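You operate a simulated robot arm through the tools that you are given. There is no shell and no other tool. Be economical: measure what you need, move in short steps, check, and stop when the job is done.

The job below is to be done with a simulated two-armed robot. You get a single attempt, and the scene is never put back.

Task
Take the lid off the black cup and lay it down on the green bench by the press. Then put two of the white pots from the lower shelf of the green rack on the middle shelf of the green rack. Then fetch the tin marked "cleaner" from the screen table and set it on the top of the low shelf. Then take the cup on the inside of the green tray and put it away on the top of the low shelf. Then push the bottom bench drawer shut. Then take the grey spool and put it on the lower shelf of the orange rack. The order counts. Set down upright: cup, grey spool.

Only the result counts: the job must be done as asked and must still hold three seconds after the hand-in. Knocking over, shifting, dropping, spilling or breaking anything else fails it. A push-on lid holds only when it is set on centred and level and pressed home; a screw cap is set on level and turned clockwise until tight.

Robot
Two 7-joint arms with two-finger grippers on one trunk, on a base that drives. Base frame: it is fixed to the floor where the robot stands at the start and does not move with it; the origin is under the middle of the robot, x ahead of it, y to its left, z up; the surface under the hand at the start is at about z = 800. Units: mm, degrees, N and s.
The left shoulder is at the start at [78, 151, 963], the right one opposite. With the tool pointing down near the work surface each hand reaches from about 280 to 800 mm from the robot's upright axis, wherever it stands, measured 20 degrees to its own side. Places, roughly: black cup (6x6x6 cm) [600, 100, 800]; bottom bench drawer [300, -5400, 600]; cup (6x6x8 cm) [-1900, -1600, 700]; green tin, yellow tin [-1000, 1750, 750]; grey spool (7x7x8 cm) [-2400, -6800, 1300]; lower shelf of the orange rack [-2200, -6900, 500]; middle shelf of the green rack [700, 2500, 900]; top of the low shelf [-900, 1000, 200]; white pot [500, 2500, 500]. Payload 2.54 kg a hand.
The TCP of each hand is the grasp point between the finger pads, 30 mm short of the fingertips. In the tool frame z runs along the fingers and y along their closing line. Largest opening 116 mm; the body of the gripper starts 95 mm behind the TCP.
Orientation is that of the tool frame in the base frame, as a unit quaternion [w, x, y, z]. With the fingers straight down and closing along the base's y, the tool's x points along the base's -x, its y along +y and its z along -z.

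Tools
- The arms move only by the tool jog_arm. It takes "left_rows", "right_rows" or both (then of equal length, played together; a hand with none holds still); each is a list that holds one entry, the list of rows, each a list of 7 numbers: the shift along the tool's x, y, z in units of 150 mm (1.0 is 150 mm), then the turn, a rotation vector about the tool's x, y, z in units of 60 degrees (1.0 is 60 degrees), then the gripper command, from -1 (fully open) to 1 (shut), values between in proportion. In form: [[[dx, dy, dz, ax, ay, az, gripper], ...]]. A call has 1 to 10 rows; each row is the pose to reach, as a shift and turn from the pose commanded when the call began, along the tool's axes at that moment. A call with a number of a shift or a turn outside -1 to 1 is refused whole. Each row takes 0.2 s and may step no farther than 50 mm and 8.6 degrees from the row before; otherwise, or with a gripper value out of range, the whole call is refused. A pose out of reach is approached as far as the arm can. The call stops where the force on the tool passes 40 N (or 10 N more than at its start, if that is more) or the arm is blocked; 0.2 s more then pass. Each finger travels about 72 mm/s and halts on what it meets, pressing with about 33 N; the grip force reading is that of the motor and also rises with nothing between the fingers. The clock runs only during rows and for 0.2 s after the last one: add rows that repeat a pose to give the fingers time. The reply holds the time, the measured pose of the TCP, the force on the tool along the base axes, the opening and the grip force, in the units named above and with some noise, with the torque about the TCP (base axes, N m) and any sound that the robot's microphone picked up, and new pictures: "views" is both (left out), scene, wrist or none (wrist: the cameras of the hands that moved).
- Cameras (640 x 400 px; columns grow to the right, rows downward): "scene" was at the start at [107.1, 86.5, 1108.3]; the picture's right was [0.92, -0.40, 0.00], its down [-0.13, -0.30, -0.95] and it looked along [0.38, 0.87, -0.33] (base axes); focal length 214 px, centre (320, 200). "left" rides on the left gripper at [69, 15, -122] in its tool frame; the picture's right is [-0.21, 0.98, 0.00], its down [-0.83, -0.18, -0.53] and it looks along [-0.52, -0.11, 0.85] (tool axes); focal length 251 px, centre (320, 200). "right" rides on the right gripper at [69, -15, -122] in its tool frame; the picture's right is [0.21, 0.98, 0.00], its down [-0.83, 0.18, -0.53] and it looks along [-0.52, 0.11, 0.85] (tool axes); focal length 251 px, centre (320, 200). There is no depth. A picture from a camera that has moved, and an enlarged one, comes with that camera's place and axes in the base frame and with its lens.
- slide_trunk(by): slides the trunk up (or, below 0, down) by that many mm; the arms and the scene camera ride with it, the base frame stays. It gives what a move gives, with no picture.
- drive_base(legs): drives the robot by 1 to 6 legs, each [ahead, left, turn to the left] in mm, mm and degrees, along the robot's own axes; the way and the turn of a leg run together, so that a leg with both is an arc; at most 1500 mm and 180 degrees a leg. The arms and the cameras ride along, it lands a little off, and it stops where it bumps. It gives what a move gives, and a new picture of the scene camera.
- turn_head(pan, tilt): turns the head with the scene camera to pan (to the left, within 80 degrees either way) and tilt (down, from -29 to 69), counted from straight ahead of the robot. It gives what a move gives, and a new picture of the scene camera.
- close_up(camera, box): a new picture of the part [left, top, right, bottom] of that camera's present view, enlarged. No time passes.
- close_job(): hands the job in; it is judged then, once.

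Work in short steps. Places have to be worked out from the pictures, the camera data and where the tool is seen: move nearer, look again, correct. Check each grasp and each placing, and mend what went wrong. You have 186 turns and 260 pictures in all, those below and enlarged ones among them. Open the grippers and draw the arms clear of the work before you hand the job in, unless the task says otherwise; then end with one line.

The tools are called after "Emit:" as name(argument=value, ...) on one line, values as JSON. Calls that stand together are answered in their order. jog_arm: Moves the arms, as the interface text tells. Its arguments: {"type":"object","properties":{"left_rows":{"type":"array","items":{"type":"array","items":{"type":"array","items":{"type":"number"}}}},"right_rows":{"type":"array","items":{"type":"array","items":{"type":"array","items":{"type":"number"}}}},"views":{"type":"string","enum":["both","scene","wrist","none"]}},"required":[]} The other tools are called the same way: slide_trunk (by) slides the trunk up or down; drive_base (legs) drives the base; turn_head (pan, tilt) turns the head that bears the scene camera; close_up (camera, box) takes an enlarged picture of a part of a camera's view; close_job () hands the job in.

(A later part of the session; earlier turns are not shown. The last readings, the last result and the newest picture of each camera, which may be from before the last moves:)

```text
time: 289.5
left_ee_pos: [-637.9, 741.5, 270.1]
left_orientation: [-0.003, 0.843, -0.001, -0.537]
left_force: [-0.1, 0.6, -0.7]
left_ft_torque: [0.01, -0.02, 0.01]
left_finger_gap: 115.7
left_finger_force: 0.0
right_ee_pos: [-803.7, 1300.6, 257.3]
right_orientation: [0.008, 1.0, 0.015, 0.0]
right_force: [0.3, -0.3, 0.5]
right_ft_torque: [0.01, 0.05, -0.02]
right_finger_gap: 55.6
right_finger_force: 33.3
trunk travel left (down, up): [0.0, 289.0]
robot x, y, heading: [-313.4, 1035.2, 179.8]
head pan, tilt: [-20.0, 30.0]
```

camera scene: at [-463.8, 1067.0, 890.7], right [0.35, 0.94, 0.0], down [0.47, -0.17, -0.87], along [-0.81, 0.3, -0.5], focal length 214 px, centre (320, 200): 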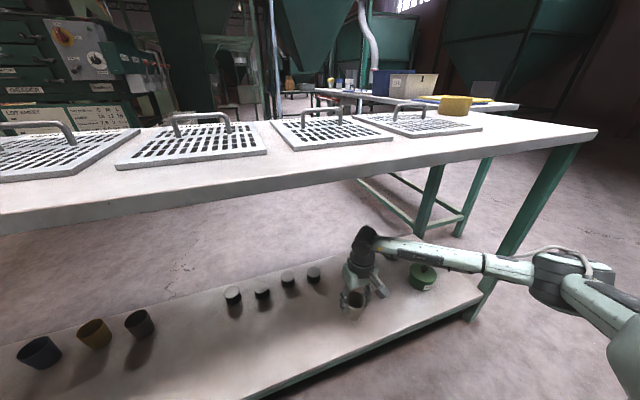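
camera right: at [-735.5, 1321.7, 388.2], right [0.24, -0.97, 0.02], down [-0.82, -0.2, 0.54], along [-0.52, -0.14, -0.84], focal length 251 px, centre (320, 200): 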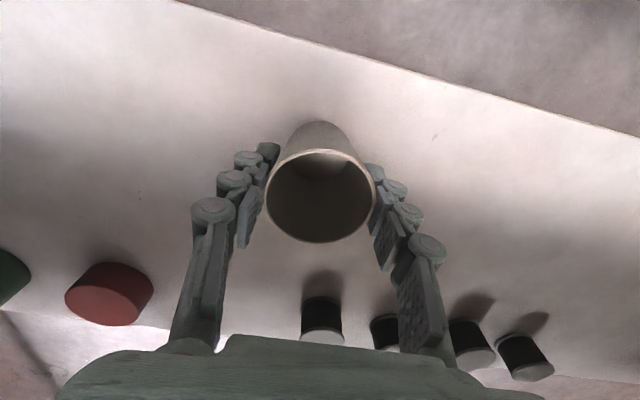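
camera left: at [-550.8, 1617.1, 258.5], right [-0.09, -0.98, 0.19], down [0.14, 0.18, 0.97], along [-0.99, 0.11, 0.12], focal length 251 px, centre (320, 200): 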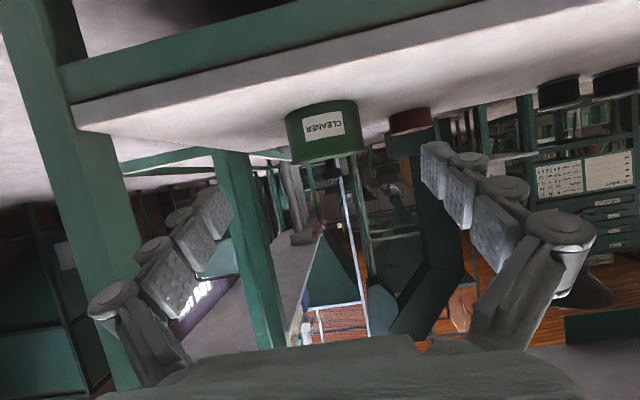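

Emit:
jog_arm(right_rows=[[[0, 0, 0.02, 0, 0, 0, 0.4], [0, 0, 0.04, 0, 0, 0, 0.4], [0, 0, 0.055, 0, 0, 0, 0.4]]], views="none")

```text
time: 290.3
left_ee_pos: [-637.6, 741.8, 269.6]
left_orientation: [-0.002, 0.843, 0.0, -0.537]
left_force: [0.4, -0.5, 0.2]
left_ft_torque: [0.0, -0.01, 0.01]
left_finger_gap: 116.1
left_finger_force: 0.2
right_ee_pos: [-804.8, 1299.8, 249.0]
right_orientation: [0.008, 1.0, 0.015, -0.001]
right_force: [6.2, 1.0, 17.4]
right_ft_torque: [0.11, -0.34, -0.04]
right_finger_gap: 55.7
right_finger_force: 32.4
trunk travel left (down, up): [0.0, 289.0]
robot x, y, heading: [-313.4, 1035.9, 179.5]
head pan, tilt: [-20.0, 30.0]
```

Contact (17 N). I ease up 1 mm, release slowly and rise.

Emit:
jog_arm(right_rows=[[[0, 0, -0.008, 0, 0, 0, 0.4], [0, 0, -0.008, 0, 0, 0, -0.1], [0, 0, -0.008, 0, 0, 0, -0.4], [0, 0, -0.008, 0, 0, 0, -0.4], [0, 0, -0.2, 0, 0, 0, -0.4], [0, 0, -0.5, 0, 0, 0, -0.4], [0, 0, -0.5, 0, 0, 0, -0.4]]])

```text
time: 291.9
left_ee_pos: [-637.3, 741.5, 270.8]
left_orientation: [-0.002, 0.843, -0.001, -0.538]
left_force: [0.8, 0.1, -0.2]
left_ft_torque: [0.02, 0.02, -0.01]
left_finger_gap: 115.8
left_finger_force: 0.0
right_ee_pos: [-805.7, 1302.4, 323.2]
right_orientation: [0.008, 1.0, 0.015, 0.0]
right_force: [-0.1, -0.3, -0.8]
right_ft_torque: [0.01, 0.01, 0.03]
right_finger_gap: 81.2
right_finger_force: 0.0
trunk travel left (down, up): [0.0, 289.0]
robot x, y, heading: [-312.4, 1033.7, 179.4]
head pan, tilt: [-20.0, 30.0]
camera scene: at [-463.8, 1067.0, 890.6], right [0.35, 0.94, 0.0], down [0.47, -0.17, -0.87], along [-0.81, 0.3, -0.5], focal length 214 px, centre (320, 200)
camera right: at [-736.1, 1322.6, 443.2], right [0.24, -0.97, 0.02], down [-0.82, -0.2, 0.54], along [-0.52, -0.14, -0.84], focal length 251 px, centre (320, 200)
```

scene: 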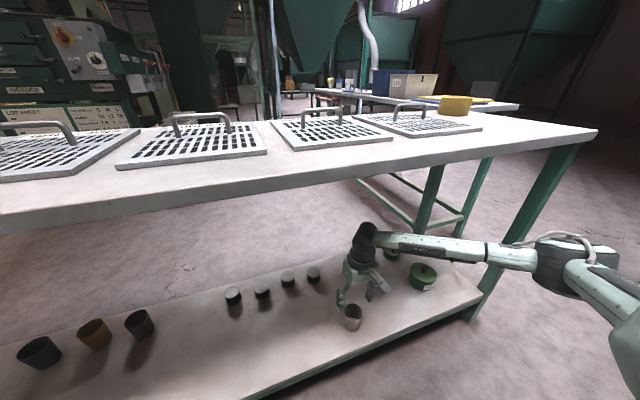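
right: 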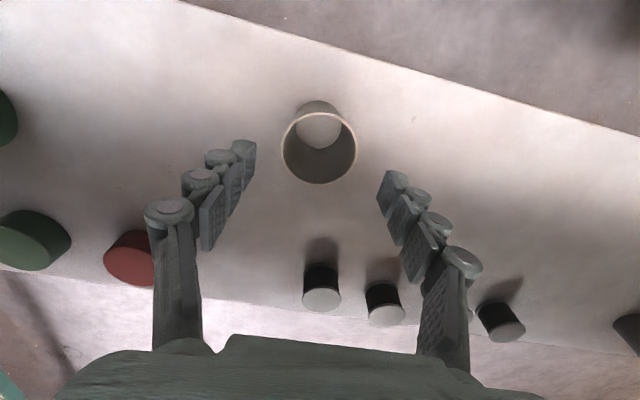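

Cup stands upright on the low shelf. I back out, raise the trunk and the right hand.

Emit:
drive_base(legs=[[-280, 0, 0]])

Emit:
slide_trunk(by=200)

Emit:
jog_arm(right_rows=[[[0.1, 0.1, -0.3, 0, 0, 0, -0.4], [0.2, 0.2, -0.6, 0, 0, 0, -0.4], [0.3, 0.3, -0.85, 0, 0, 0, -0.4], [0.4, 0.4, -1, 0, 0, 0, -0.4]]], views="none")

Emit:
jog_arm(right_rows=[[[0.1, 0.1, -0.3, 0, 0, 0, -0.4], [0.2, 0.2, -0.6, 0, 0, 0, -0.4], [0.3, 0.3, -0.85, 0, 0, 0, -0.4], [0.4, 0.4, -1, 0, 0, 0, -0.4]]], views="none")

Emit:
jog_arm(right_rows=[[[0, 0.1, -0.3, 0, 0, 0, -0.4], [0, 0.2, -0.6, 0, 0, 0, -0.4], [0, 0.3, -0.85, 0, 0, 0, -0.4], [0, 0.4, -1, 0, 0, 0, -0.4]]], views="scene")

```text
time: 293.8
left_ee_pos: [-360.6, 739.9, 270.2]
left_orientation: [-0.001, 0.843, 0.001, -0.539]
left_force: [-0.2, 0.6, 0.1]
left_ft_torque: [0.03, 0.0, 0.02]
left_finger_gap: 116.0
left_finger_force: 0.0
right_ee_pos: [-528.3, 1300.5, 322.5]
right_orientation: [0.007, 1.0, 0.015, 0.0]
right_force: [-0.2, -0.4, 0.4]
right_ft_torque: [0.0, 0.0, -0.04]
right_finger_gap: 81.4
right_finger_force: 0.0
trunk travel left (down, up): [0.0, 289.0]
robot x, y, heading: [-33.3, 1030.2, 179.7]
head pan, tilt: [-20.0, 30.0]
camera scene: at [-187.3, 1065.8, 890.6], right [0.34, 0.94, 0.0], down [0.47, -0.17, -0.87], along [-0.81, 0.3, -0.5], focal length 214 px, centre (320, 200)
```

scene: 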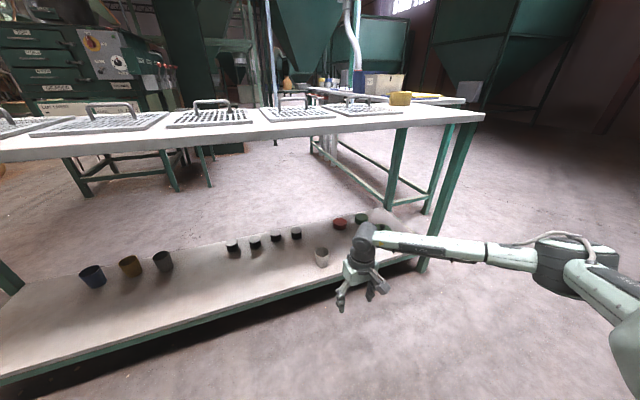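

```text
time: 296.0
left_ee_pos: [-360.7, 739.2, 470.5]
left_orientation: [-0.002, 0.843, 0.0, -0.538]
left_force: [1.1, -0.5, 0.2]
left_ft_torque: [0.01, 0.01, 0.02]
left_finger_gap: 115.9
left_finger_force: 0.0
right_ee_pos: [-528.3, 1300.9, 522.2]
right_orientation: [0.008, 1.0, 0.016, 0.0]
right_force: [-0.3, -0.1, 0.2]
right_ft_torque: [-0.01, 0.0, 0.0]
right_finger_gap: 81.2
right_finger_force: 0.1
trunk travel left (down, up): [-200.0, 89.0]
robot x, y, heading: [-35.2, 1033.1, 179.7]
head pan, tilt: [-20.0, 30.0]
```

```text
time: 297.0
left_ee_pos: [-361.7, 740.3, 470.0]
left_orientation: [-0.002, 0.843, 0.0, -0.538]
left_force: [-0.7, 0.3, -0.1]
left_ft_torque: [-0.02, 0.04, -0.01]
left_finger_gap: 115.8
left_finger_force: 0.0
right_ee_pos: [-467.2, 1243.6, 673.5]
right_orientation: [0.009, 1.0, 0.015, 0.001]
right_force: [-0.2, 0.1, -0.7]
right_ft_torque: [-0.02, -0.02, 0.04]
right_finger_gap: 81.4
right_finger_force: 0.0
trunk travel left (down, up): [-200.0, 89.0]
robot x, y, heading: [-38.5, 1035.3, 179.8]
head pan, tilt: [-20.0, 30.0]
```

```text
time: 298.0
left_ee_pos: [-360.7, 738.6, 470.0]
left_orientation: [-0.002, 0.843, 0.0, -0.538]
left_force: [-0.1, 1.1, -0.4]
left_ft_torque: [0.01, -0.04, -0.02]
left_finger_gap: 115.9
left_finger_force: 0.0
right_ee_pos: [-404.4, 1188.3, 824.0]
right_orientation: [0.008, 1.0, 0.015, 0.001]
right_force: [0.0, 0.0, -0.7]
right_ft_torque: [-0.02, 0.0, -0.02]
right_finger_gap: 81.2
right_finger_force: 0.0
trunk travel left (down, up): [-200.0, 89.0]
robot x, y, heading: [-35.0, 1034.2, 179.6]
head pan, tilt: [-20.0, 30.0]
```

```text
time: 299.0
left_ee_pos: [-360.3, 738.3, 470.7]
left_orientation: [-0.001, 0.843, 0.001, -0.538]
left_force: [-1.3, 1.4, 0.1]
left_ft_torque: [0.0, -0.02, -0.01]
left_finger_gap: 115.6
left_finger_force: 0.1
right_ee_pos: [-402.6, 1130.7, 975.5]
right_orientation: [0.008, 1.0, 0.016, 0.0]
right_force: [0.7, 0.7, 0.4]
right_ft_torque: [-0.01, 0.01, -0.01]
right_finger_gap: 81.2
right_finger_force: 0.1
trunk travel left (down, up): [-200.0, 89.0]
robot x, y, heading: [-33.8, 1031.6, 179.8]
head pan, tilt: [-20.0, 30.0]
camera scene: at [-187.2, 1065.7, 1090.6], right [0.34, 0.94, 0.0], down [0.47, -0.17, -0.87], along [-0.81, 0.3, -0.5], focal length 214 px, centre (320, 200)
```

scene: 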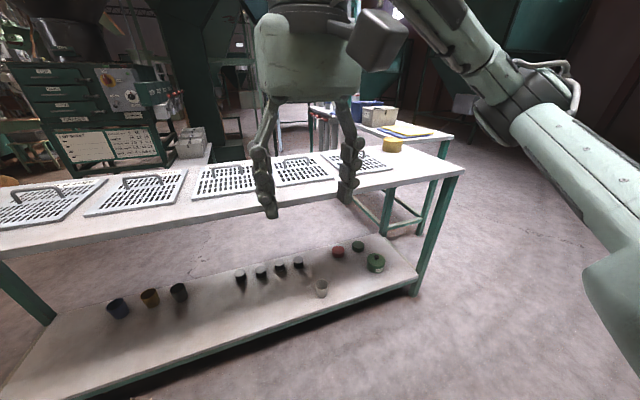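

Both items stand well. I turn to face −y, shift away from the bench, and drive along the aisle.

Emit:
drive_base(legs=[[0, 0, 90], [0, -130, 0], [1400, 0, 0], [600, 0, 0]])

Emit:
turn_head(pan=0, tilt=15)

```text
time: 314.4
left_ee_pos: [132.2, -1288.9, 469.8]
left_orientation: [0.381, 0.594, 0.597, -0.381]
left_force: [1.0, 0.0, 0.5]
left_ft_torque: [-0.03, 0.01, -0.02]
left_finger_gap: 116.1
left_finger_force: 0.1
right_ee_pos: [-259.2, -1334.8, 975.7]
right_orientation: [0.006, 0.693, 0.721, 0.006]
right_force: [-0.5, -0.1, 0.1]
right_ft_torque: [0.0, 0.0, 0.01]
right_finger_gap: 81.1
right_finger_force: 0.1
trunk travel left (down, up): [-200.0, 89.0]
robot x, y, heading: [-161.1, -966.9, -89.7]
head pan, tilt: [-20.0, 30.0]
camera scene: at [-192.1, -1118.3, 1090.6], right [-0.94, 0.34, 0.0], down [0.17, 0.47, -0.87], along [-0.29, -0.81, -0.5], focal length 214 px, centre (320, 200)
```

scene: 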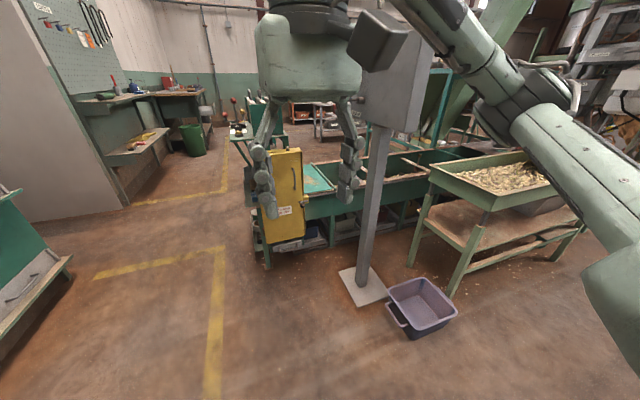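

```text
time: 315.2
left_ee_pos: [131.9, -1288.2, 468.7]
left_orientation: [0.381, 0.593, 0.598, -0.38]
left_force: [-0.4, -0.4, 0.6]
left_ft_torque: [0.0, -0.01, -0.02]
left_finger_gap: 115.9
left_finger_force: 0.0
right_ee_pos: [-257.4, -1334.6, 975.5]
right_orientation: [0.006, 0.693, 0.72, 0.006]
right_force: [-0.1, 0.7, -0.4]
right_ft_torque: [0.05, 0.01, 0.02]
right_finger_gap: 81.3
right_finger_force: 0.0
trunk travel left (down, up): [-200.0, 89.0]
robot x, y, heading: [-163.2, -969.5, -89.6]
head pan, tilt: [0.0, 15.0]
camera scene: at [-161.2, -1126.5, 1114.8], right [-1.0, 0.0, 0.0], down [0.0, 0.26, -0.97], along [0.0, -0.97, -0.26], focal length 214 px, centre (320, 200)
```

scene: 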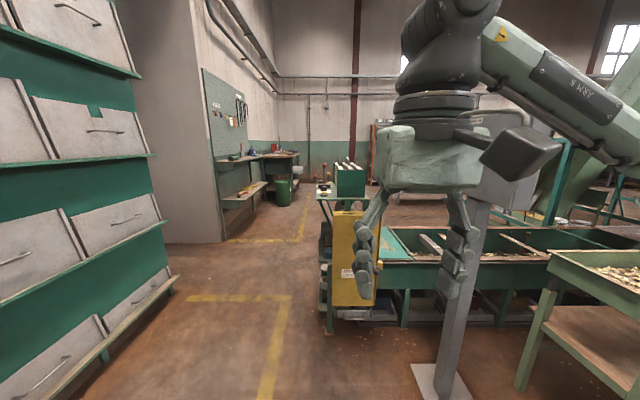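

The aisle is wide to the left (x up to ~1000). I go 650 ahead, shift left 560, then 1500 ahead.

Emit:
drive_base(legs=[[650, 0, 0], [0, 560, 0], [1500, 0, 0]])

```text
time: 330.8
left_ee_pos: [690.8, -3405.0, 466.6]
left_orientation: [0.379, 0.596, 0.6, -0.376]
left_force: [-0.7, 1.5, -0.1]
left_ft_torque: [-0.02, -0.02, 0.13]
left_finger_gap: 116.4
left_finger_force: 0.1
right_ee_pos: [297.1, -3451.7, 973.9]
right_orientation: [0.005, 0.696, 0.718, 0.006]
right_force: [-0.3, -0.3, 0.0]
right_ft_torque: [0.01, 0.02, -0.02]
right_finger_gap: 81.1
right_finger_force: 0.1
trunk travel left (down, up): [-200.0, 89.0]
robot x, y, heading: [395.4, -3087.1, -90.2]
head pan, tilt: [0.0, 15.0]
stopped in leg 3: the force on the tool passed its limit at 58 N (the readings are from after the stop); the commanded pose is now the measured one
camera scene: at [395.4, -3244.7, 1114.8], right [-1.0, 0.0, 0.0], down [0.0, 0.26, -0.97], along [0.0, -0.97, -0.26], focal length 214 px, centre (320, 200)
```

scene: 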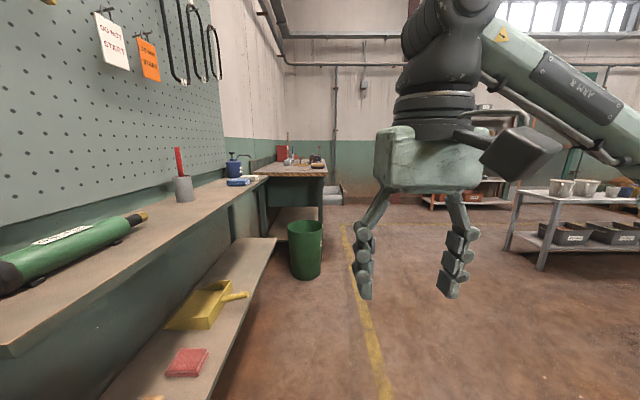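

The left hand bumped something at [691,−3405,467]. I look with the left wrist camera.

Emit:
close_up(camera="left", box=[0, 0, 640, 400])

Emit:
turn_head(pan=50, tilt=40)

```text
1.00 times, centred on (320, 200) of left (not enlarged: the box is as wide or as high as the picture)
camera zoom: at [704.1, -3264.6, 457.8], right [0.98, -0.09, 0.19], down [-0.18, 0.12, 0.98], along [-0.11, -0.99, 0.11], focal length 251 px, centre (320, 200)
```

zoom: 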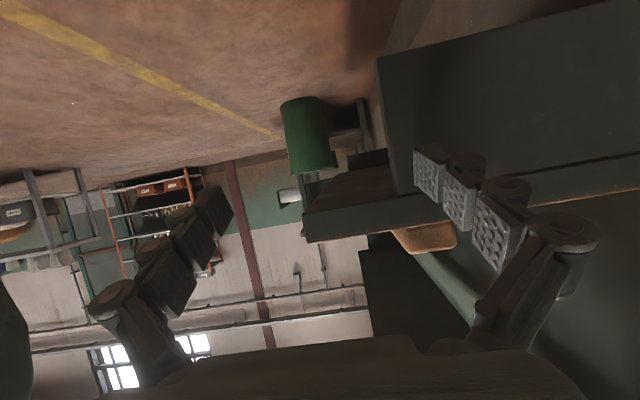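

```text
time: 332.0
left_ee_pos: [691.9, -3404.8, 467.0]
left_orientation: [0.379, 0.597, 0.6, -0.375]
left_force: [0.6, 3.4, 0.6]
left_ft_torque: [-0.02, 0.01, 0.25]
left_finger_gap: 116.5
left_finger_force: 0.0
right_ee_pos: [297.5, -3451.3, 975.9]
right_orientation: [0.005, 0.695, 0.719, 0.006]
right_force: [-0.3, 0.5, -0.3]
right_ft_torque: [-0.02, 0.02, 0.0]
right_finger_gap: 81.2
right_finger_force: 0.1
trunk travel left (down, up): [-200.0, 89.0]
robot x, y, heading: [394.8, -3081.3, -89.8]
head pan, tilt: [50.0, 40.0]
camera scene: at [460.5, -3206.2, 1075.4], right [-0.64, -0.76, 0.0], down [-0.49, 0.41, -0.77], along [0.59, -0.49, -0.64], focal length 214 px, centre (320, 200)
```

scene: 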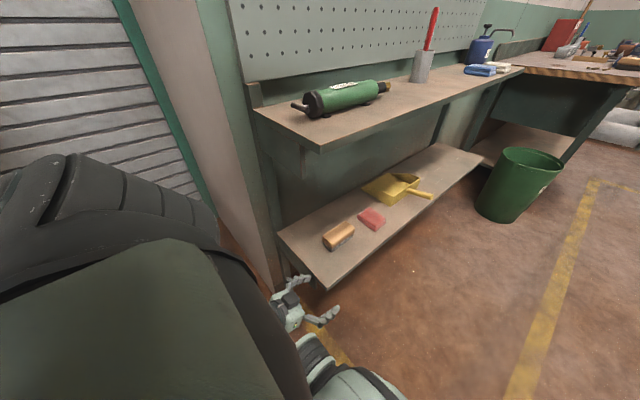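

The finger touched the end of the wall shelf; nothing was displaced. I back off, shift right 300, and go on 1250.

Emit:
drive_base(legs=[[-90, 0, 0], [0, -320, 0], [1250, 0, 0]])

Emit:
turn_head(pan=20, tilt=25)

```text
time: 342.3
left_ee_pos: [376.6, -4563.7, 467.0]
left_orientation: [0.381, 0.594, 0.602, -0.374]
left_force: [0.0, -0.6, -0.6]
left_ft_torque: [0.0, 0.0, 0.0]
left_finger_gap: 116.0
left_finger_force: 0.0
right_ee_pos: [-18.2, -4611.6, 974.3]
right_orientation: [0.005, 0.692, 0.722, 0.006]
right_force: [0.4, -0.1, 0.5]
right_ft_torque: [0.05, -0.01, 0.0]
right_finger_gap: 81.3
right_finger_force: 0.1
trunk travel left (down, up): [-200.0, 89.0]
robot x, y, heading: [76.4, -4246.2, -89.7]
head pan, tilt: [50.0, 40.0]
camera scene: at [143.8, -4365.7, 1075.3], right [-0.64, -0.77, 0.0], down [-0.49, 0.41, -0.77], along [0.59, -0.49, -0.64], focal length 214 px, centre (320, 200)
```

scene: 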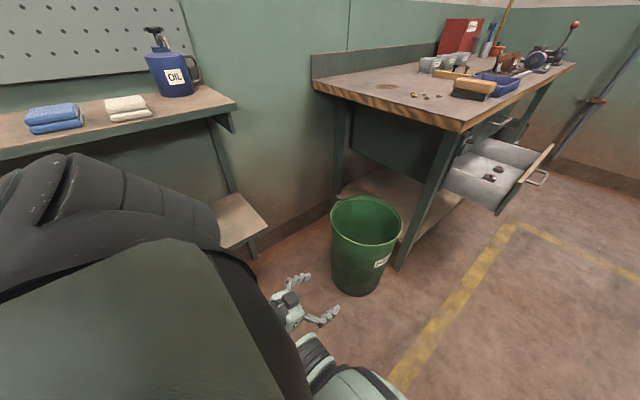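

```text
time: 343.2
left_ee_pos: [376.4, -4563.0, 468.3]
left_orientation: [0.381, 0.594, 0.602, -0.374]
left_force: [0.7, 0.2, -0.4]
left_ft_torque: [0.0, 0.03, -0.01]
left_finger_gap: 116.2
left_finger_force: 0.0
right_ee_pos: [-17.6, -4612.5, 974.7]
right_orientation: [0.005, 0.692, 0.721, 0.006]
right_force: [-0.4, 0.8, 0.5]
right_ft_torque: [-0.02, -0.02, 0.04]
right_finger_gap: 81.4
right_finger_force: 0.0
trunk travel left (down, up): [-200.0, 89.0]
robot x, y, heading: [77.6, -4244.5, -89.8]
head pan, tilt: [20.0, 25.0]
camera scene: at [110.5, -4397.8, 1098.6], right [-0.94, -0.35, 0.0], down [-0.15, 0.4, -0.91], along [0.32, -0.85, -0.42], focal length 214 px, centre (320, 200)
```

scene: 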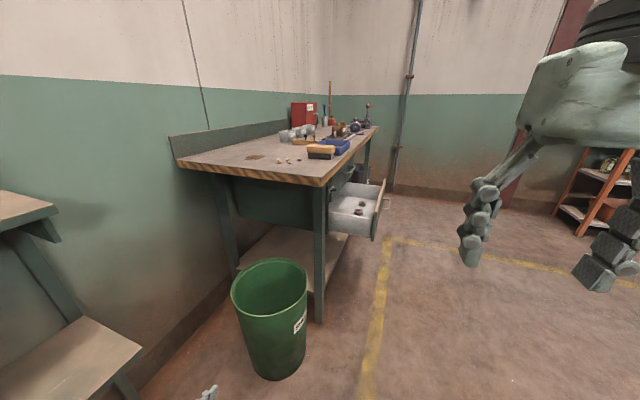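

The drawer opens toward −x. I zoom in.

Emit:
close_up(camera="scene", box=[280, 120, 440, 220])

```text
4.00 times, centred on (360, 170) of scene
camera zoom: at [110.5, -4397.8, 1098.6], right [-0.94, -0.35, 0.0], down [-0.15, 0.4, -0.91], along [0.32, -0.85, -0.42], focal length 858 px, centre (160, 320)
```

zoom: 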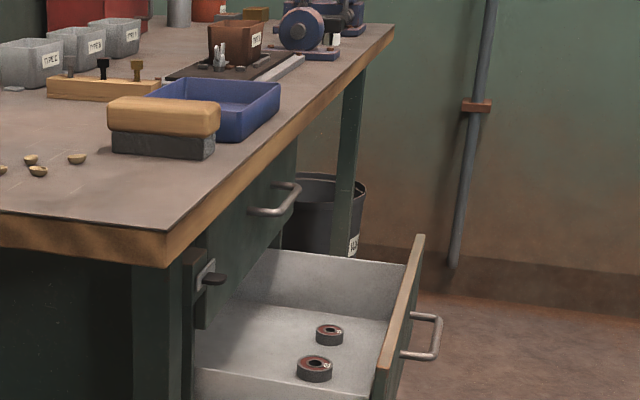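

Bottom drawer is open ~190 mm toward −x (front near x≈183, y −5360…−5890). I drive around to face it (heading 0) from x≈−450.

Emit:
drive_base(legs=[[0, -560, 0], [1400, 0, 0], [230, 0, 0], [0, 0, 90]])

Emit:
turn_head(pan=10, tilt=30)

```text
time: 360.9
left_ee_pos: [-160.3, -5575.8, 467.9]
left_orientation: [0.533, -0.007, 0.846, 0.005]
left_force: [0.3, -0.4, -0.2]
left_ft_torque: [0.0, 0.0, -0.02]
left_finger_gap: 115.9
left_finger_force: 0.0
right_ee_pos: [-109.9, -5968.6, 975.5]
right_orientation: [0.001, -0.022, 1.0, 0.008]
right_force: [0.7, 0.0, 0.5]
right_ft_torque: [0.0, -0.03, 0.03]
right_finger_gap: 81.2
right_finger_force: 0.1
trunk travel left (down, up): [-200.0, 89.0]
robot x, y, heading: [-474.6, -5876.2, 0.4]
head pan, tilt: [20.0, 25.0]
camera scene: at [-321.5, -5841.8, 1098.6], right [0.35, -0.94, 0.0], down [-0.4, -0.15, -0.91], along [0.85, 0.32, -0.42], focal length 214 px, centre (320, 200)
```

scene: 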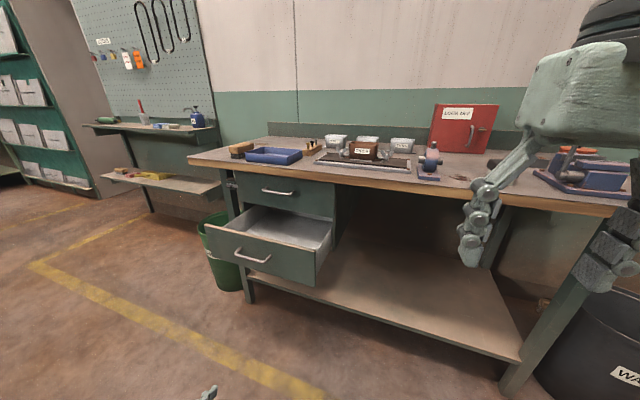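

```text
time: 361.7
left_ee_pos: [-160.7, -5573.9, 468.3]
left_orientation: [0.534, -0.007, 0.846, 0.005]
left_force: [-0.1, -0.2, -0.3]
left_ft_torque: [0.01, 0.01, 0.0]
left_finger_gap: 115.7
left_finger_force: 0.0
right_ee_pos: [-110.3, -5969.4, 974.1]
right_orientation: [0.0, -0.022, 1.0, 0.008]
right_force: [0.0, 0.1, -0.1]
right_ft_torque: [-0.01, 0.03, -0.04]
right_finger_gap: 81.2
right_finger_force: 0.0
trunk travel left (down, up): [-200.0, 89.0]
robot x, y, heading: [-478.9, -5875.5, 0.3]
head pan, tilt: [10.0, 30.0]
camera scene: at [-318.9, -5857.6, 1090.7], right [0.18, -0.98, 0.0], down [-0.49, -0.09, -0.87], along [0.85, 0.16, -0.5], focal length 214 px, centre (320, 200)
```

scene: 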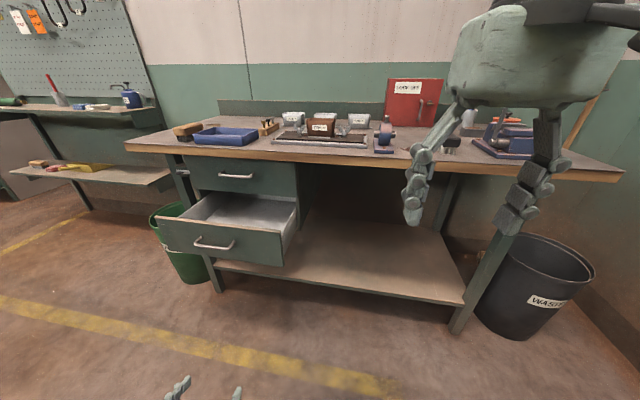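

Panel: x≈171, y −5200…−5646, z 533–675, handle at centre z≈613. I'll push just above the handle with the closed left fingers. I raise the hand to z≈662 and close it, then shift left.

Emit:
slide_trunk(by=89)

Emit:
jog_arm(left_rows=[[[-0.2, 0, -0.09, 0, 0, 0, -0.2], [-0.4, 0, -0.19, 0, 0, 0, 0.5], [-0.635, 0, -0.295, 0, 0, 0, 1], [-0.635, 0, -0.295, 0, 0, 0, 1], [-0.635, 0, -0.295, 0, 0, 0, 1]]], views="none")

Emit:
drive_base(legs=[[0, 155, 0]])

Emit:
close_up(camera="left", box=[0, 0, 640, 400])

```text
time: 362.9
left_ee_pos: [-160.0, -5574.0, 555.6]
left_orientation: [0.533, -0.007, 0.846, 0.005]
left_force: [0.7, 0.4, -0.3]
left_ft_torque: [0.01, -0.01, -0.01]
left_finger_gap: 115.9
left_finger_force: 0.0
right_ee_pos: [-108.9, -5969.2, 1063.4]
right_orientation: [-0.001, -0.022, 1.0, 0.009]
right_force: [-0.4, 0.0, 0.2]
right_ft_torque: [0.0, -0.01, -0.02]
right_finger_gap: 81.1
right_finger_force: 0.2
trunk travel left (down, up): [-289.0, 0.0]
robot x, y, heading: [-480.7, -5874.3, 0.7]
head pan, tilt: [10.0, 30.0]
```

```text
time: 364.1
left_ee_pos: [-159.4, -5576.7, 661.0]
left_orientation: [0.534, -0.007, 0.845, 0.006]
left_force: [0.5, -0.3, -0.1]
left_ft_torque: [-0.04, 0.02, -0.01]
left_finger_gap: 0.0
left_finger_force: 28.4
right_ee_pos: [-110.3, -5969.4, 1064.0]
right_orientation: [-0.001, -0.022, 1.0, 0.008]
right_force: [0.0, 0.0, -0.3]
right_ft_torque: [0.01, -0.01, 0.01]
right_finger_gap: 81.2
right_finger_force: 0.1
trunk travel left (down, up): [-289.0, 0.0]
robot x, y, heading: [-476.5, -5877.2, 0.6]
head pan, tilt: [10.0, 30.0]
```

```text
time: 366.2
left_ee_pos: [-160.5, -5421.3, 660.5]
left_orientation: [0.533, -0.006, 0.846, 0.005]
left_force: [-0.3, 1.2, -0.7]
left_ft_torque: [-0.02, 0.01, -0.01]
left_finger_gap: 0.0
left_finger_force: 28.4
right_ee_pos: [-111.0, -5815.5, 1063.9]
right_orientation: [0.0, -0.022, 1.0, 0.008]
right_force: [-0.3, 0.2, 0.4]
right_ft_torque: [-0.08, -0.01, 0.03]
right_finger_gap: 81.1
right_finger_force: 0.1
trunk travel left (down, up): [-289.0, 0.0]
robot x, y, heading: [-478.6, -5721.7, 0.7]
head pan, tilt: [10.0, 30.0]
camera scene: at [-320.2, -5703.0, 1179.6], right [0.18, -0.98, 0.0], down [-0.49, -0.09, -0.87], along [0.85, 0.16, -0.5], focal length 214 px, centre (320, 200)
```

scene: 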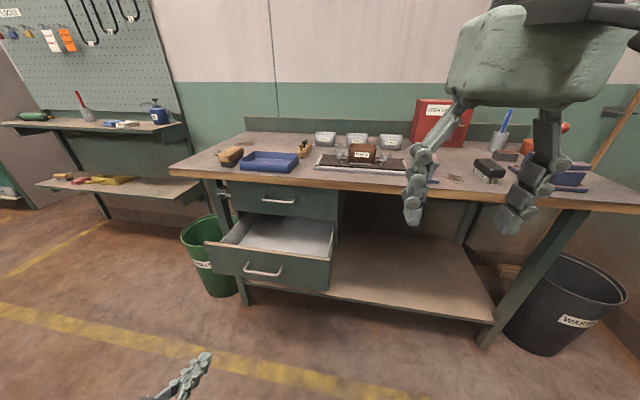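

```text
1.00 times, centred on (320, 200) of left (not enlarged: the box is as wide or as high as the picture)
camera zoom: at [-302.6, -5407.3, 651.2], right [0.08, 0.98, 0.19], down [-0.12, -0.18, 0.98], along [0.99, -0.1, 0.11], focal length 251 px, centre (320, 200)
```

zoom: 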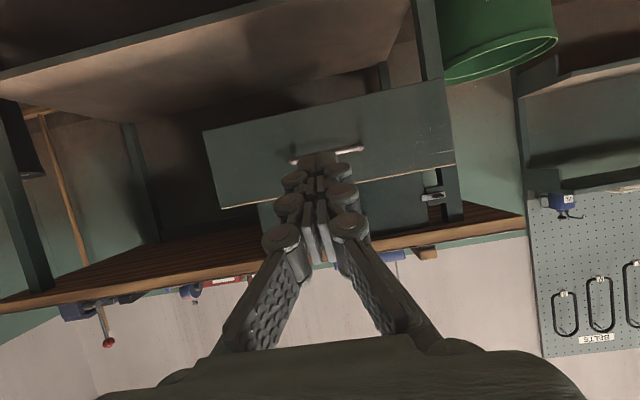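

Aligned just above the handle. I drive 250 ahead, then push with the arm.

Emit:
drive_base(legs=[[250, 0, 0]])

Emit:
jog_arm(left_rows=[[[-0.06, 0, 0.13, 0, 0, 0, 1], [-0.12, 0, 0.26, 0, 0, 0, 1], [-0.18, 0, 0.39, 0, 0, 0, 1], [-0.24, 0, 0.52, 0, 0, 0, 1], [-0.3, 0, 0.65, 0, 0, 0, 1], [-0.36, 0, 0.78, 0, 0, 0, 1], [-0.42, 0, 0.907, 0, 0, 0, 1]]])

```text
time: 368.0
left_ee_pos: [85.2, -5417.6, 660.0]
left_orientation: [0.533, -0.007, 0.846, 0.005]
left_force: [0.3, -0.1, 0.0]
left_ft_torque: [-0.02, 0.02, 0.04]
left_finger_gap: 0.0
left_finger_force: 28.4
right_ee_pos: [136.2, -5811.0, 1063.1]
right_orientation: [0.001, -0.022, 1.0, 0.008]
right_force: [-0.4, -0.7, -0.7]
right_ft_torque: [-0.01, 0.02, 0.0]
right_finger_gap: 81.4
right_finger_force: 0.0
trunk travel left (down, up): [-289.0, 0.0]
robot x, y, heading: [-231.5, -5719.7, 0.6]
head pan, tilt: [10.0, 30.0]
camera scene: at [-73.9, -5700.7, 1179.6], right [0.18, -0.98, 0.0], down [-0.49, -0.09, -0.87], along [0.85, 0.16, -0.5], focal length 214 px, centre (320, 200)
```

scene: 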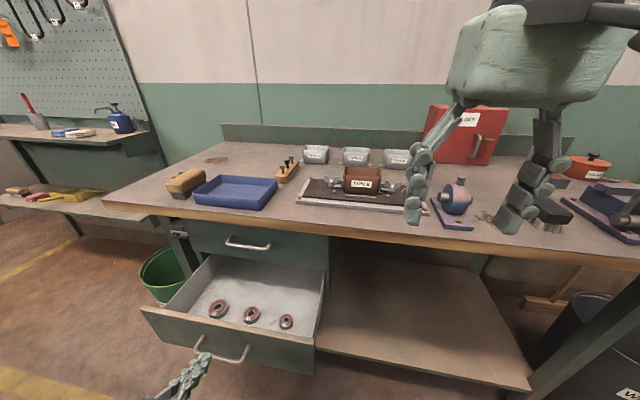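

```text
time: 369.6
left_ee_pos: [235.0, -5414.7, 659.8]
left_orientation: [0.534, -0.007, 0.846, 0.005]
left_force: [0.1, 1.0, 0.2]
left_ft_torque: [-0.01, 0.0, 0.0]
left_finger_gap: 0.1
left_finger_force: 28.8
right_ee_pos: [136.1, -5811.9, 1064.8]
right_orientation: [0.0, -0.022, 1.0, 0.008]
right_force: [0.1, 0.7, 0.5]
right_ft_torque: [-0.01, -0.03, 0.0]
right_finger_gap: 81.2
right_finger_force: 0.0
trunk travel left (down, up): [-289.0, 0.0]
robot x, y, heading: [-230.4, -5718.6, 0.9]
head pan, tilt: [10.0, 30.0]
camera scene: at [-74.1, -5700.6, 1179.6], right [0.18, -0.98, 0.0], down [-0.49, -0.09, -0.87], along [0.85, 0.16, -0.5], focal length 214 px, centre (320, 200)
camera left: at [93.5, -5401.7, 650.0], right [0.08, 0.98, 0.19], down [-0.12, -0.18, 0.98], along [0.99, -0.1, 0.11], focal length 251 px, centre (320, 200)
```

scene: 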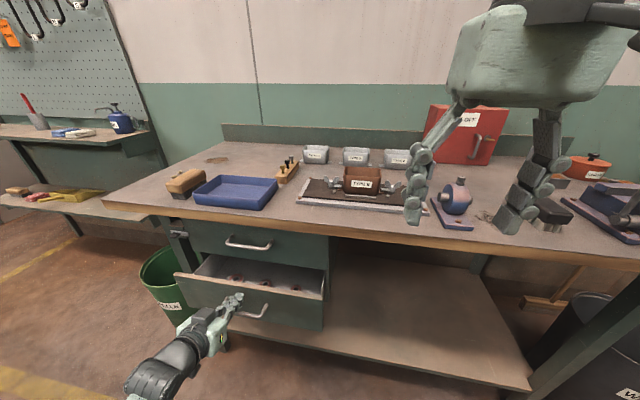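
left: 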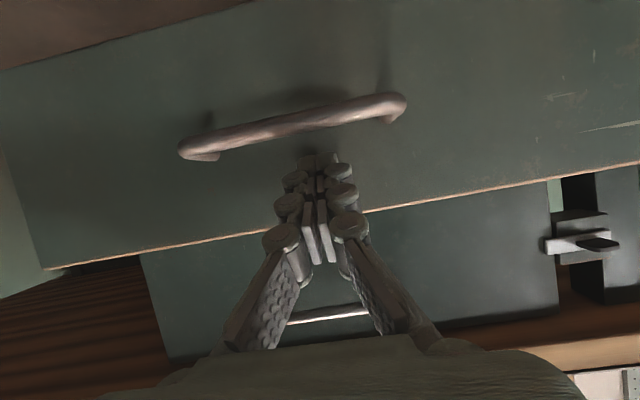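

The drawer is sliding easily. I continue pushing until it seats.

Emit:
jog_arm(left_rows=[[[-0.05, 0, 0.11, 0, 0, 0, 1], [-0.1, 0, 0.22, 0, 0, 0, 1], [-0.15, 0, 0.33, 0, 0, 0, 1], [-0.2, 0, 0.43, 0, 0, 0, 1], [-0.25, 0, 0.54, 0, 0, 0, 1], [-0.3, 0, 0.65, 0, 0, 0, 1]]])

```text
time: 370.9
left_ee_pos: [327.6, -5413.7, 659.2]
left_orientation: [0.533, -0.006, 0.846, 0.004]
left_force: [-9.4, -0.4, 4.3]
left_ft_torque: [-0.04, -0.11, -0.07]
left_finger_gap: 6.2
left_finger_force: 27.9
right_ee_pos: [134.6, -5811.4, 1063.0]
right_orientation: [-0.001, -0.022, 1.0, 0.007]
right_force: [0.4, -0.1, -0.7]
right_ft_torque: [-0.02, 0.03, 0.0]
right_finger_gap: 81.2
right_finger_force: 0.2
trunk travel left (down, up): [-289.0, 0.0]
robot x, y, heading: [-232.1, -5720.2, 0.7]
head pan, tilt: [10.0, 30.0]
stopped in row 6 (left hand): the force on the tool passed its limit at 86 N (the readings are from after the stop); the commanded pose is now the measured one
camera scene: at [-74.9, -5700.6, 1179.8], right [0.18, -0.98, 0.0], down [-0.49, -0.09, -0.87], along [0.85, 0.16, -0.5], focal length 214 px, centre (320, 200)
camera left: at [184.6, -5400.7, 649.6], right [0.08, 0.98, 0.19], down [-0.12, -0.18, 0.98], along [0.99, -0.1, 0.1], focal length 251 px, centre (320, 200)
```

scene: 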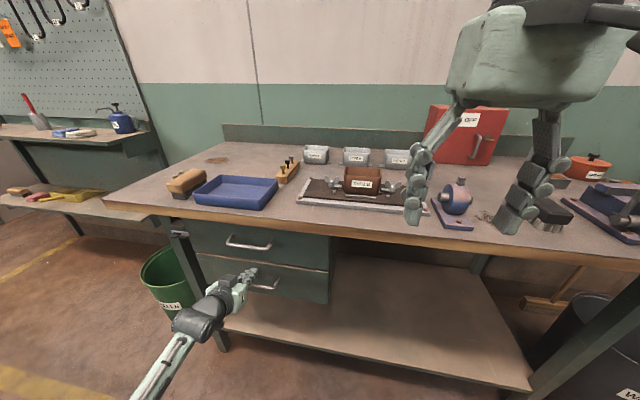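
left: 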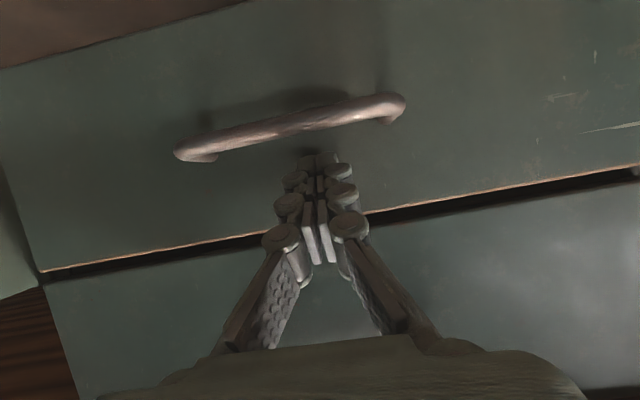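

It hit its stop flush. I retract and inspect.

Emit:
jog_arm(left_rows=[[[0.1, 0, -0.22, 0, 0, 0, 1], [0.2, 0, -0.44, 0, 0, 0, 1], [0.3, 0, -0.65, 0, 0, 0, 0.5], [0.42, 0, -0.9, 0, 0, 0, 0]]], views="none")

Emit:
drive_base(legs=[[-250, 0, 0]])

Emit:
close_up(camera="scene", box=[160, 130, 360, 255])

```text
time: 371.9
left_ee_pos: [177.7, -5417.3, 660.4]
left_orientation: [0.533, -0.008, 0.846, 0.006]
left_force: [0.0, -0.3, -0.7]
left_ft_torque: [-0.02, 0.01, 0.02]
left_finger_gap: 58.2
left_finger_force: 0.1
right_ee_pos: [135.0, -5811.4, 1064.1]
right_orientation: [-0.001, -0.022, 1.0, 0.008]
right_force: [-0.1, 0.3, -0.3]
right_ft_torque: [-0.02, 0.0, 0.07]
right_finger_gap: 81.3
right_finger_force: 0.1
trunk travel left (down, up): [-289.0, 0.0]
robot x, y, heading: [-233.3, -5719.9, 0.8]
head pan, tilt: [10.0, 30.0]
```

```text
time: 373.8
left_ee_pos: [-70.0, -5419.6, 661.0]
left_orientation: [0.533, -0.008, 0.846, 0.005]
left_force: [0.1, 0.0, -0.6]
left_ft_torque: [0.02, 0.0, -0.01]
left_finger_gap: 57.5
left_finger_force: 0.0
right_ee_pos: [-112.0, -5813.3, 1063.8]
right_orientation: [0.0, -0.025, 1.0, 0.008]
right_force: [-0.1, -0.4, 0.2]
right_ft_torque: [0.0, -0.05, 0.0]
right_finger_gap: 81.1
right_finger_force: 0.0
trunk travel left (down, up): [-289.0, 0.0]
robot x, y, heading: [-483.5, -5720.3, 1.0]
head pan, tilt: [10.0, 30.0]
camera scene: at [-321.9, -5703.0, 1179.7], right [0.19, -0.98, 0.0], down [-0.49, -0.09, -0.87], along [0.85, 0.16, -0.5], focal length 214 px, centre (320, 200)
```

scene: 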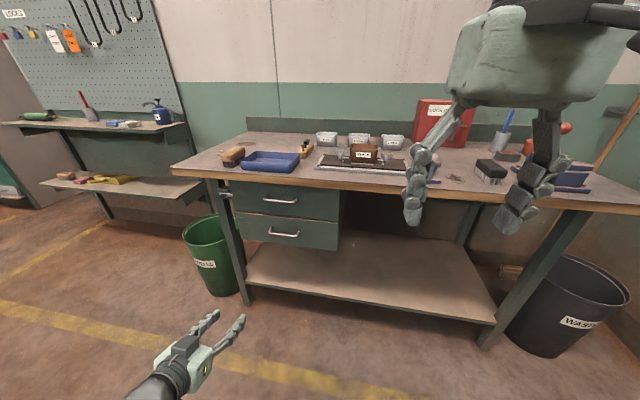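

```text
3.20 times, centred on (260, 192) of scene
camera zoom: at [-321.9, -5703.0, 1179.7], right [0.19, -0.98, 0.0], down [-0.49, -0.09, -0.87], along [0.85, 0.16, -0.5], focal length 686 px, centre (512, 224)
```

zoom: 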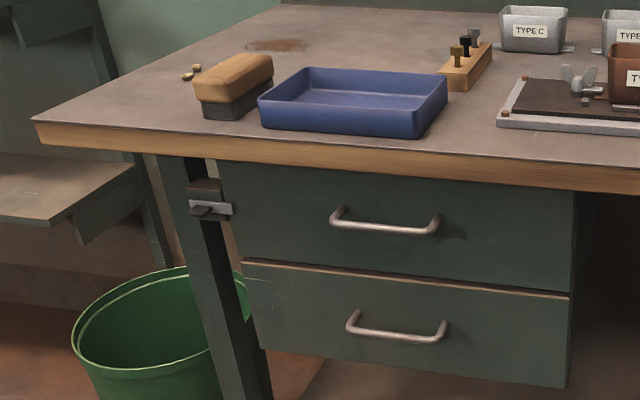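

It looks shut, but I press again slowly to be sure it isn't a few mm proud.

Emit:
jog_arm(left_rows=[[[0, 0, 0, 0, 0, 0, 0.6], [0, 0, 0, 0, 0, 0, 1], [0, 0, 0, 0, 0, 0, 1]]], views="none")

Emit:
drive_base(legs=[[250, 0, 0]])

Emit:
jog_arm(left_rows=[[[-0.1, 0, 0.22, 0, 0, 0, 1], [-0.2, 0, 0.43, 0, 0, 0, 1], [-0.3, 0, 0.65, 0, 0, 0, 1], [-0.36, 0, 0.77, 0, 0, 0, 1], [-0.39, 0, 0.84, 0, 0, 0, 1], [-0.405, 0, 0.87, 0, 0, 0, 1], [-0.413, 0, 0.887, 0, 0, 0, 1], [-0.42, 0, 0.905, 0, 0, 0, 1], [-0.43, 0, 0.925, 0, 0, 0, 1], [-0.44, 0, 0.945, 0, 0, 0, 1]]], views="none")

```text
time: 374.6
left_ee_pos: [-70.4, -5419.2, 660.7]
left_orientation: [0.533, -0.009, 0.846, 0.006]
left_force: [0.2, 0.4, -0.5]
left_ft_torque: [-0.02, -0.01, -0.04]
left_finger_gap: 0.0
left_finger_force: 28.6
right_ee_pos: [-111.3, -5813.9, 1063.1]
right_orientation: [-0.001, -0.024, 1.0, 0.007]
right_force: [0.9, 0.1, -0.9]
right_ft_torque: [0.04, 0.02, -0.03]
right_finger_gap: 81.1
right_finger_force: 0.1
trunk travel left (down, up): [-289.0, 0.0]
robot x, y, heading: [-479.5, -5720.6, 1.1]
head pan, tilt: [10.0, 30.0]
```

```text
time: 376.4
left_ee_pos: [178.4, -5414.8, 660.4]
left_orientation: [0.532, -0.01, 0.847, 0.008]
left_force: [0.2, 0.1, 0.4]
left_ft_torque: [-0.01, -0.02, -0.04]
left_finger_gap: 0.0
left_finger_force: 28.7
right_ee_pos: [138.4, -5808.8, 1063.8]
right_orientation: [0.0, -0.025, 1.0, 0.008]
right_force: [0.4, -0.3, 0.3]
right_ft_torque: [-0.05, -0.01, 0.02]
right_finger_gap: 81.2
right_finger_force: 0.1
trunk travel left (down, up): [-289.0, 0.0]
robot x, y, heading: [-229.0, -5715.8, 0.8]
head pan, tilt: [10.0, 30.0]
camera scene: at [-72.0, -5699.0, 1179.6], right [0.19, -0.98, 0.0], down [-0.49, -0.09, -0.87], along [0.85, 0.16, -0.5], focal length 214 px, centre (320, 200)
```

scene: 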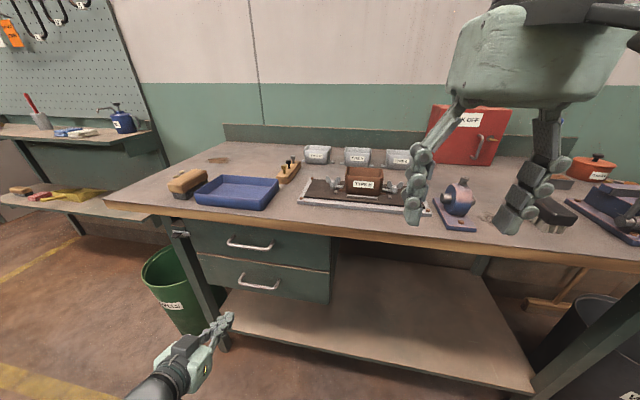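

```text
time: 378.4
left_ee_pos: [325.8, -5412.5, 658.6]
left_orientation: [0.53, -0.009, 0.848, 0.006]
left_force: [-16.7, -1.7, 8.5]
left_ft_torque: [-0.05, -0.23, -0.08]
left_finger_gap: 6.0
left_finger_force: 28.3
right_ee_pos: [135.0, -5807.9, 1063.8]
right_orientation: [0.0, -0.026, 1.0, 0.008]
right_force: [0.8, -0.3, -0.4]
right_ft_torque: [-0.03, 0.0, 0.05]
right_finger_gap: 81.3
right_finger_force: 0.0
trunk travel left (down, up): [-289.0, 0.0]
robot x, y, heading: [-229.3, -5719.3, 1.0]
head pan, tilt: [10.0, 30.0]
stopped in row 10 (left hand): the force on the tool passed its limit at 45 N (the readings are from after the stop); the commanded pose is now the measured one
```

Firmly shut. I retract and head for the orange rack, looking around first.

Emit:
jog_arm(left_rows=[[[0.1, 0, -0.22, 0, 0, 0, 1], [0.2, 0, -0.44, 0, 0, 0, 1], [0.3, 0, -0.65, 0, 0, 0, 0.5], [0.42, 0, -0.9, 0, 0, 0, 0]]], views="none")

Emit:
drive_base(legs=[[-350, 0, 0], [0, 0, -90]])

Emit:
turn_head(pan=-45, tilt=15)

```text
time: 379.4
left_ee_pos: [178.7, -5414.9, 661.4]
left_orientation: [0.53, -0.01, 0.848, 0.007]
left_force: [0.6, 0.3, 0.1]
left_ft_torque: [0.01, 0.01, 0.0]
left_finger_gap: 57.9
left_finger_force: 0.0
right_ee_pos: [136.4, -5808.2, 1063.4]
right_orientation: [0.0, -0.025, 1.0, 0.007]
right_force: [0.0, 0.4, -0.4]
right_ft_torque: [0.0, 0.04, 0.01]
right_finger_gap: 81.3
right_finger_force: 0.0
trunk travel left (down, up): [-289.0, 0.0]
robot x, y, heading: [-231.9, -5718.4, 0.8]
head pan, tilt: [10.0, 30.0]
```

```text
time: 385.6
left_ee_pos: [-281.8, -6137.9, 660.3]
left_orientation: [0.377, 0.596, 0.604, -0.372]
left_force: [0.6, -0.3, -1.2]
left_ft_torque: [0.01, -0.01, 0.0]
left_finger_gap: 58.1
left_finger_force: 0.0
right_ee_pos: [-675.0, -6094.3, 1063.3]
right_orientation: [0.006, 0.693, 0.721, 0.006]
right_force: [0.0, 1.1, -0.1]
right_ft_torque: [0.0, 0.0, 0.0]
right_finger_gap: 81.0
right_finger_force: 0.1
trunk travel left (down, up): [-289.0, 0.0]
robot x, y, heading: [-578.3, -5724.6, -89.6]
head pan, tilt: [10.0, 30.0]
camera scene: at [-562.8, -5880.2, 1179.7], right [-0.98, -0.18, 0.0], down [-0.09, 0.49, -0.87], along [0.16, -0.85, -0.5], focal length 214 px, centre (320, 200)
```

scene: 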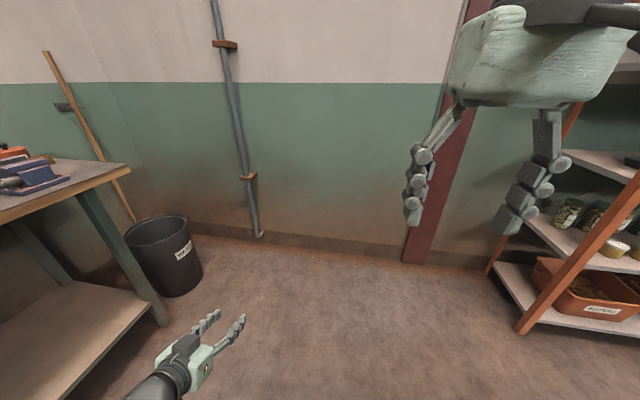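

```text
time: 386.9
left_ee_pos: [-282.7, -6138.3, 659.1]
left_orientation: [0.377, 0.596, 0.605, -0.371]
left_force: [0.3, 0.1, -0.2]
left_ft_torque: [0.0, 0.03, -0.02]
left_finger_gap: 58.4
left_finger_force: 0.0
right_ee_pos: [-674.4, -6093.4, 1064.3]
right_orientation: [0.005, 0.693, 0.721, 0.006]
right_force: [-1.0, -1.0, -0.3]
right_ft_torque: [-0.02, -0.02, 0.01]
right_finger_gap: 81.2
right_finger_force: 0.0
trunk travel left (down, up): [-289.0, 0.0]
robot x, y, heading: [-583.1, -5722.3, -89.7]
head pan, tilt: [-45.0, 15.0]
camera scene: at [-644.6, -5857.7, 1203.8], right [-0.71, 0.7, 0.0], down [0.18, 0.18, -0.97], along [-0.68, -0.69, -0.26], focal length 214 px, centre (320, 200)
```

scene: 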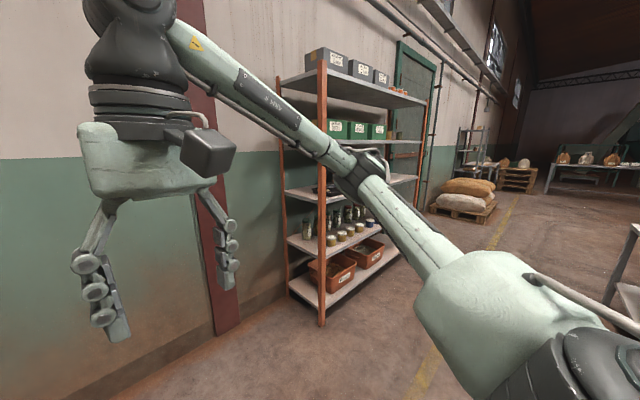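

I strafe right along the rack front and look at it.

Emit:
drive_base(legs=[[250, 0, 0], [0, -1450, 0]])

Emit:
turn_head(pan=-25, tilt=5)

```text
time: 402.3
left_ee_pos: [-1724.1, -6398.7, 660.0]
left_orientation: [0.378, 0.595, 0.604, -0.372]
left_force: [-0.2, 0.1, 0.3]
left_ft_torque: [0.02, 0.01, 0.02]
left_finger_gap: 57.8
left_finger_force: 0.1
right_ee_pos: [-2115.2, -6353.8, 1063.3]
right_orientation: [0.005, 0.691, 0.723, 0.006]
right_force: [0.1, 0.6, 0.7]
right_ft_torque: [0.0, 0.01, -0.02]
right_finger_gap: 81.1
right_finger_force: 0.0
trunk travel left (down, up): [-289.0, 0.0]
robot x, y, heading: [-2028.9, -5987.3, -89.3]
head pan, tilt: [-45.0, 15.0]
camera scene: at [-2085.9, -6119.6, 1203.9], right [-0.71, 0.7, 0.0], down [0.18, 0.18, -0.97], along [-0.68, -0.69, -0.26], focal length 214 px, centre (320, 200)
```

scene: 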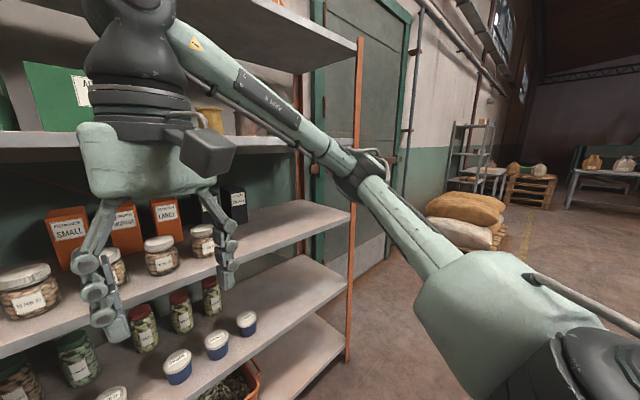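

```text
time: 403.1
left_ee_pos: [-1721.8, -6399.2, 659.3]
left_orientation: [0.378, 0.595, 0.604, -0.372]
left_force: [-0.1, -0.2, -0.4]
left_ft_torque: [0.0, 0.0, 0.01]
left_finger_gap: 57.8
left_finger_force: 0.1
right_ee_pos: [-2115.1, -6355.6, 1063.4]
right_orientation: [0.006, 0.692, 0.722, 0.005]
right_force: [0.3, 0.2, 0.8]
right_ft_torque: [0.02, -0.02, 0.01]
right_finger_gap: 81.2
right_finger_force: 0.0
trunk travel left (down, up): [-289.0, 0.0]
robot x, y, heading: [-2023.9, -5985.1, -89.5]
head pan, tilt: [-25.0, 5.0]
camera scene: at [-2058.5, -6136.5, 1220.0], right [-0.91, 0.41, 0.0], down [0.04, 0.08, -1.0], along [-0.41, -0.91, -0.09], focal length 214 px, centre (320, 200)
```

scene: 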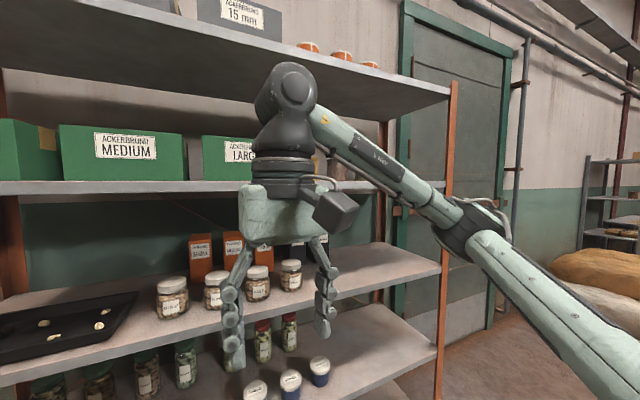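

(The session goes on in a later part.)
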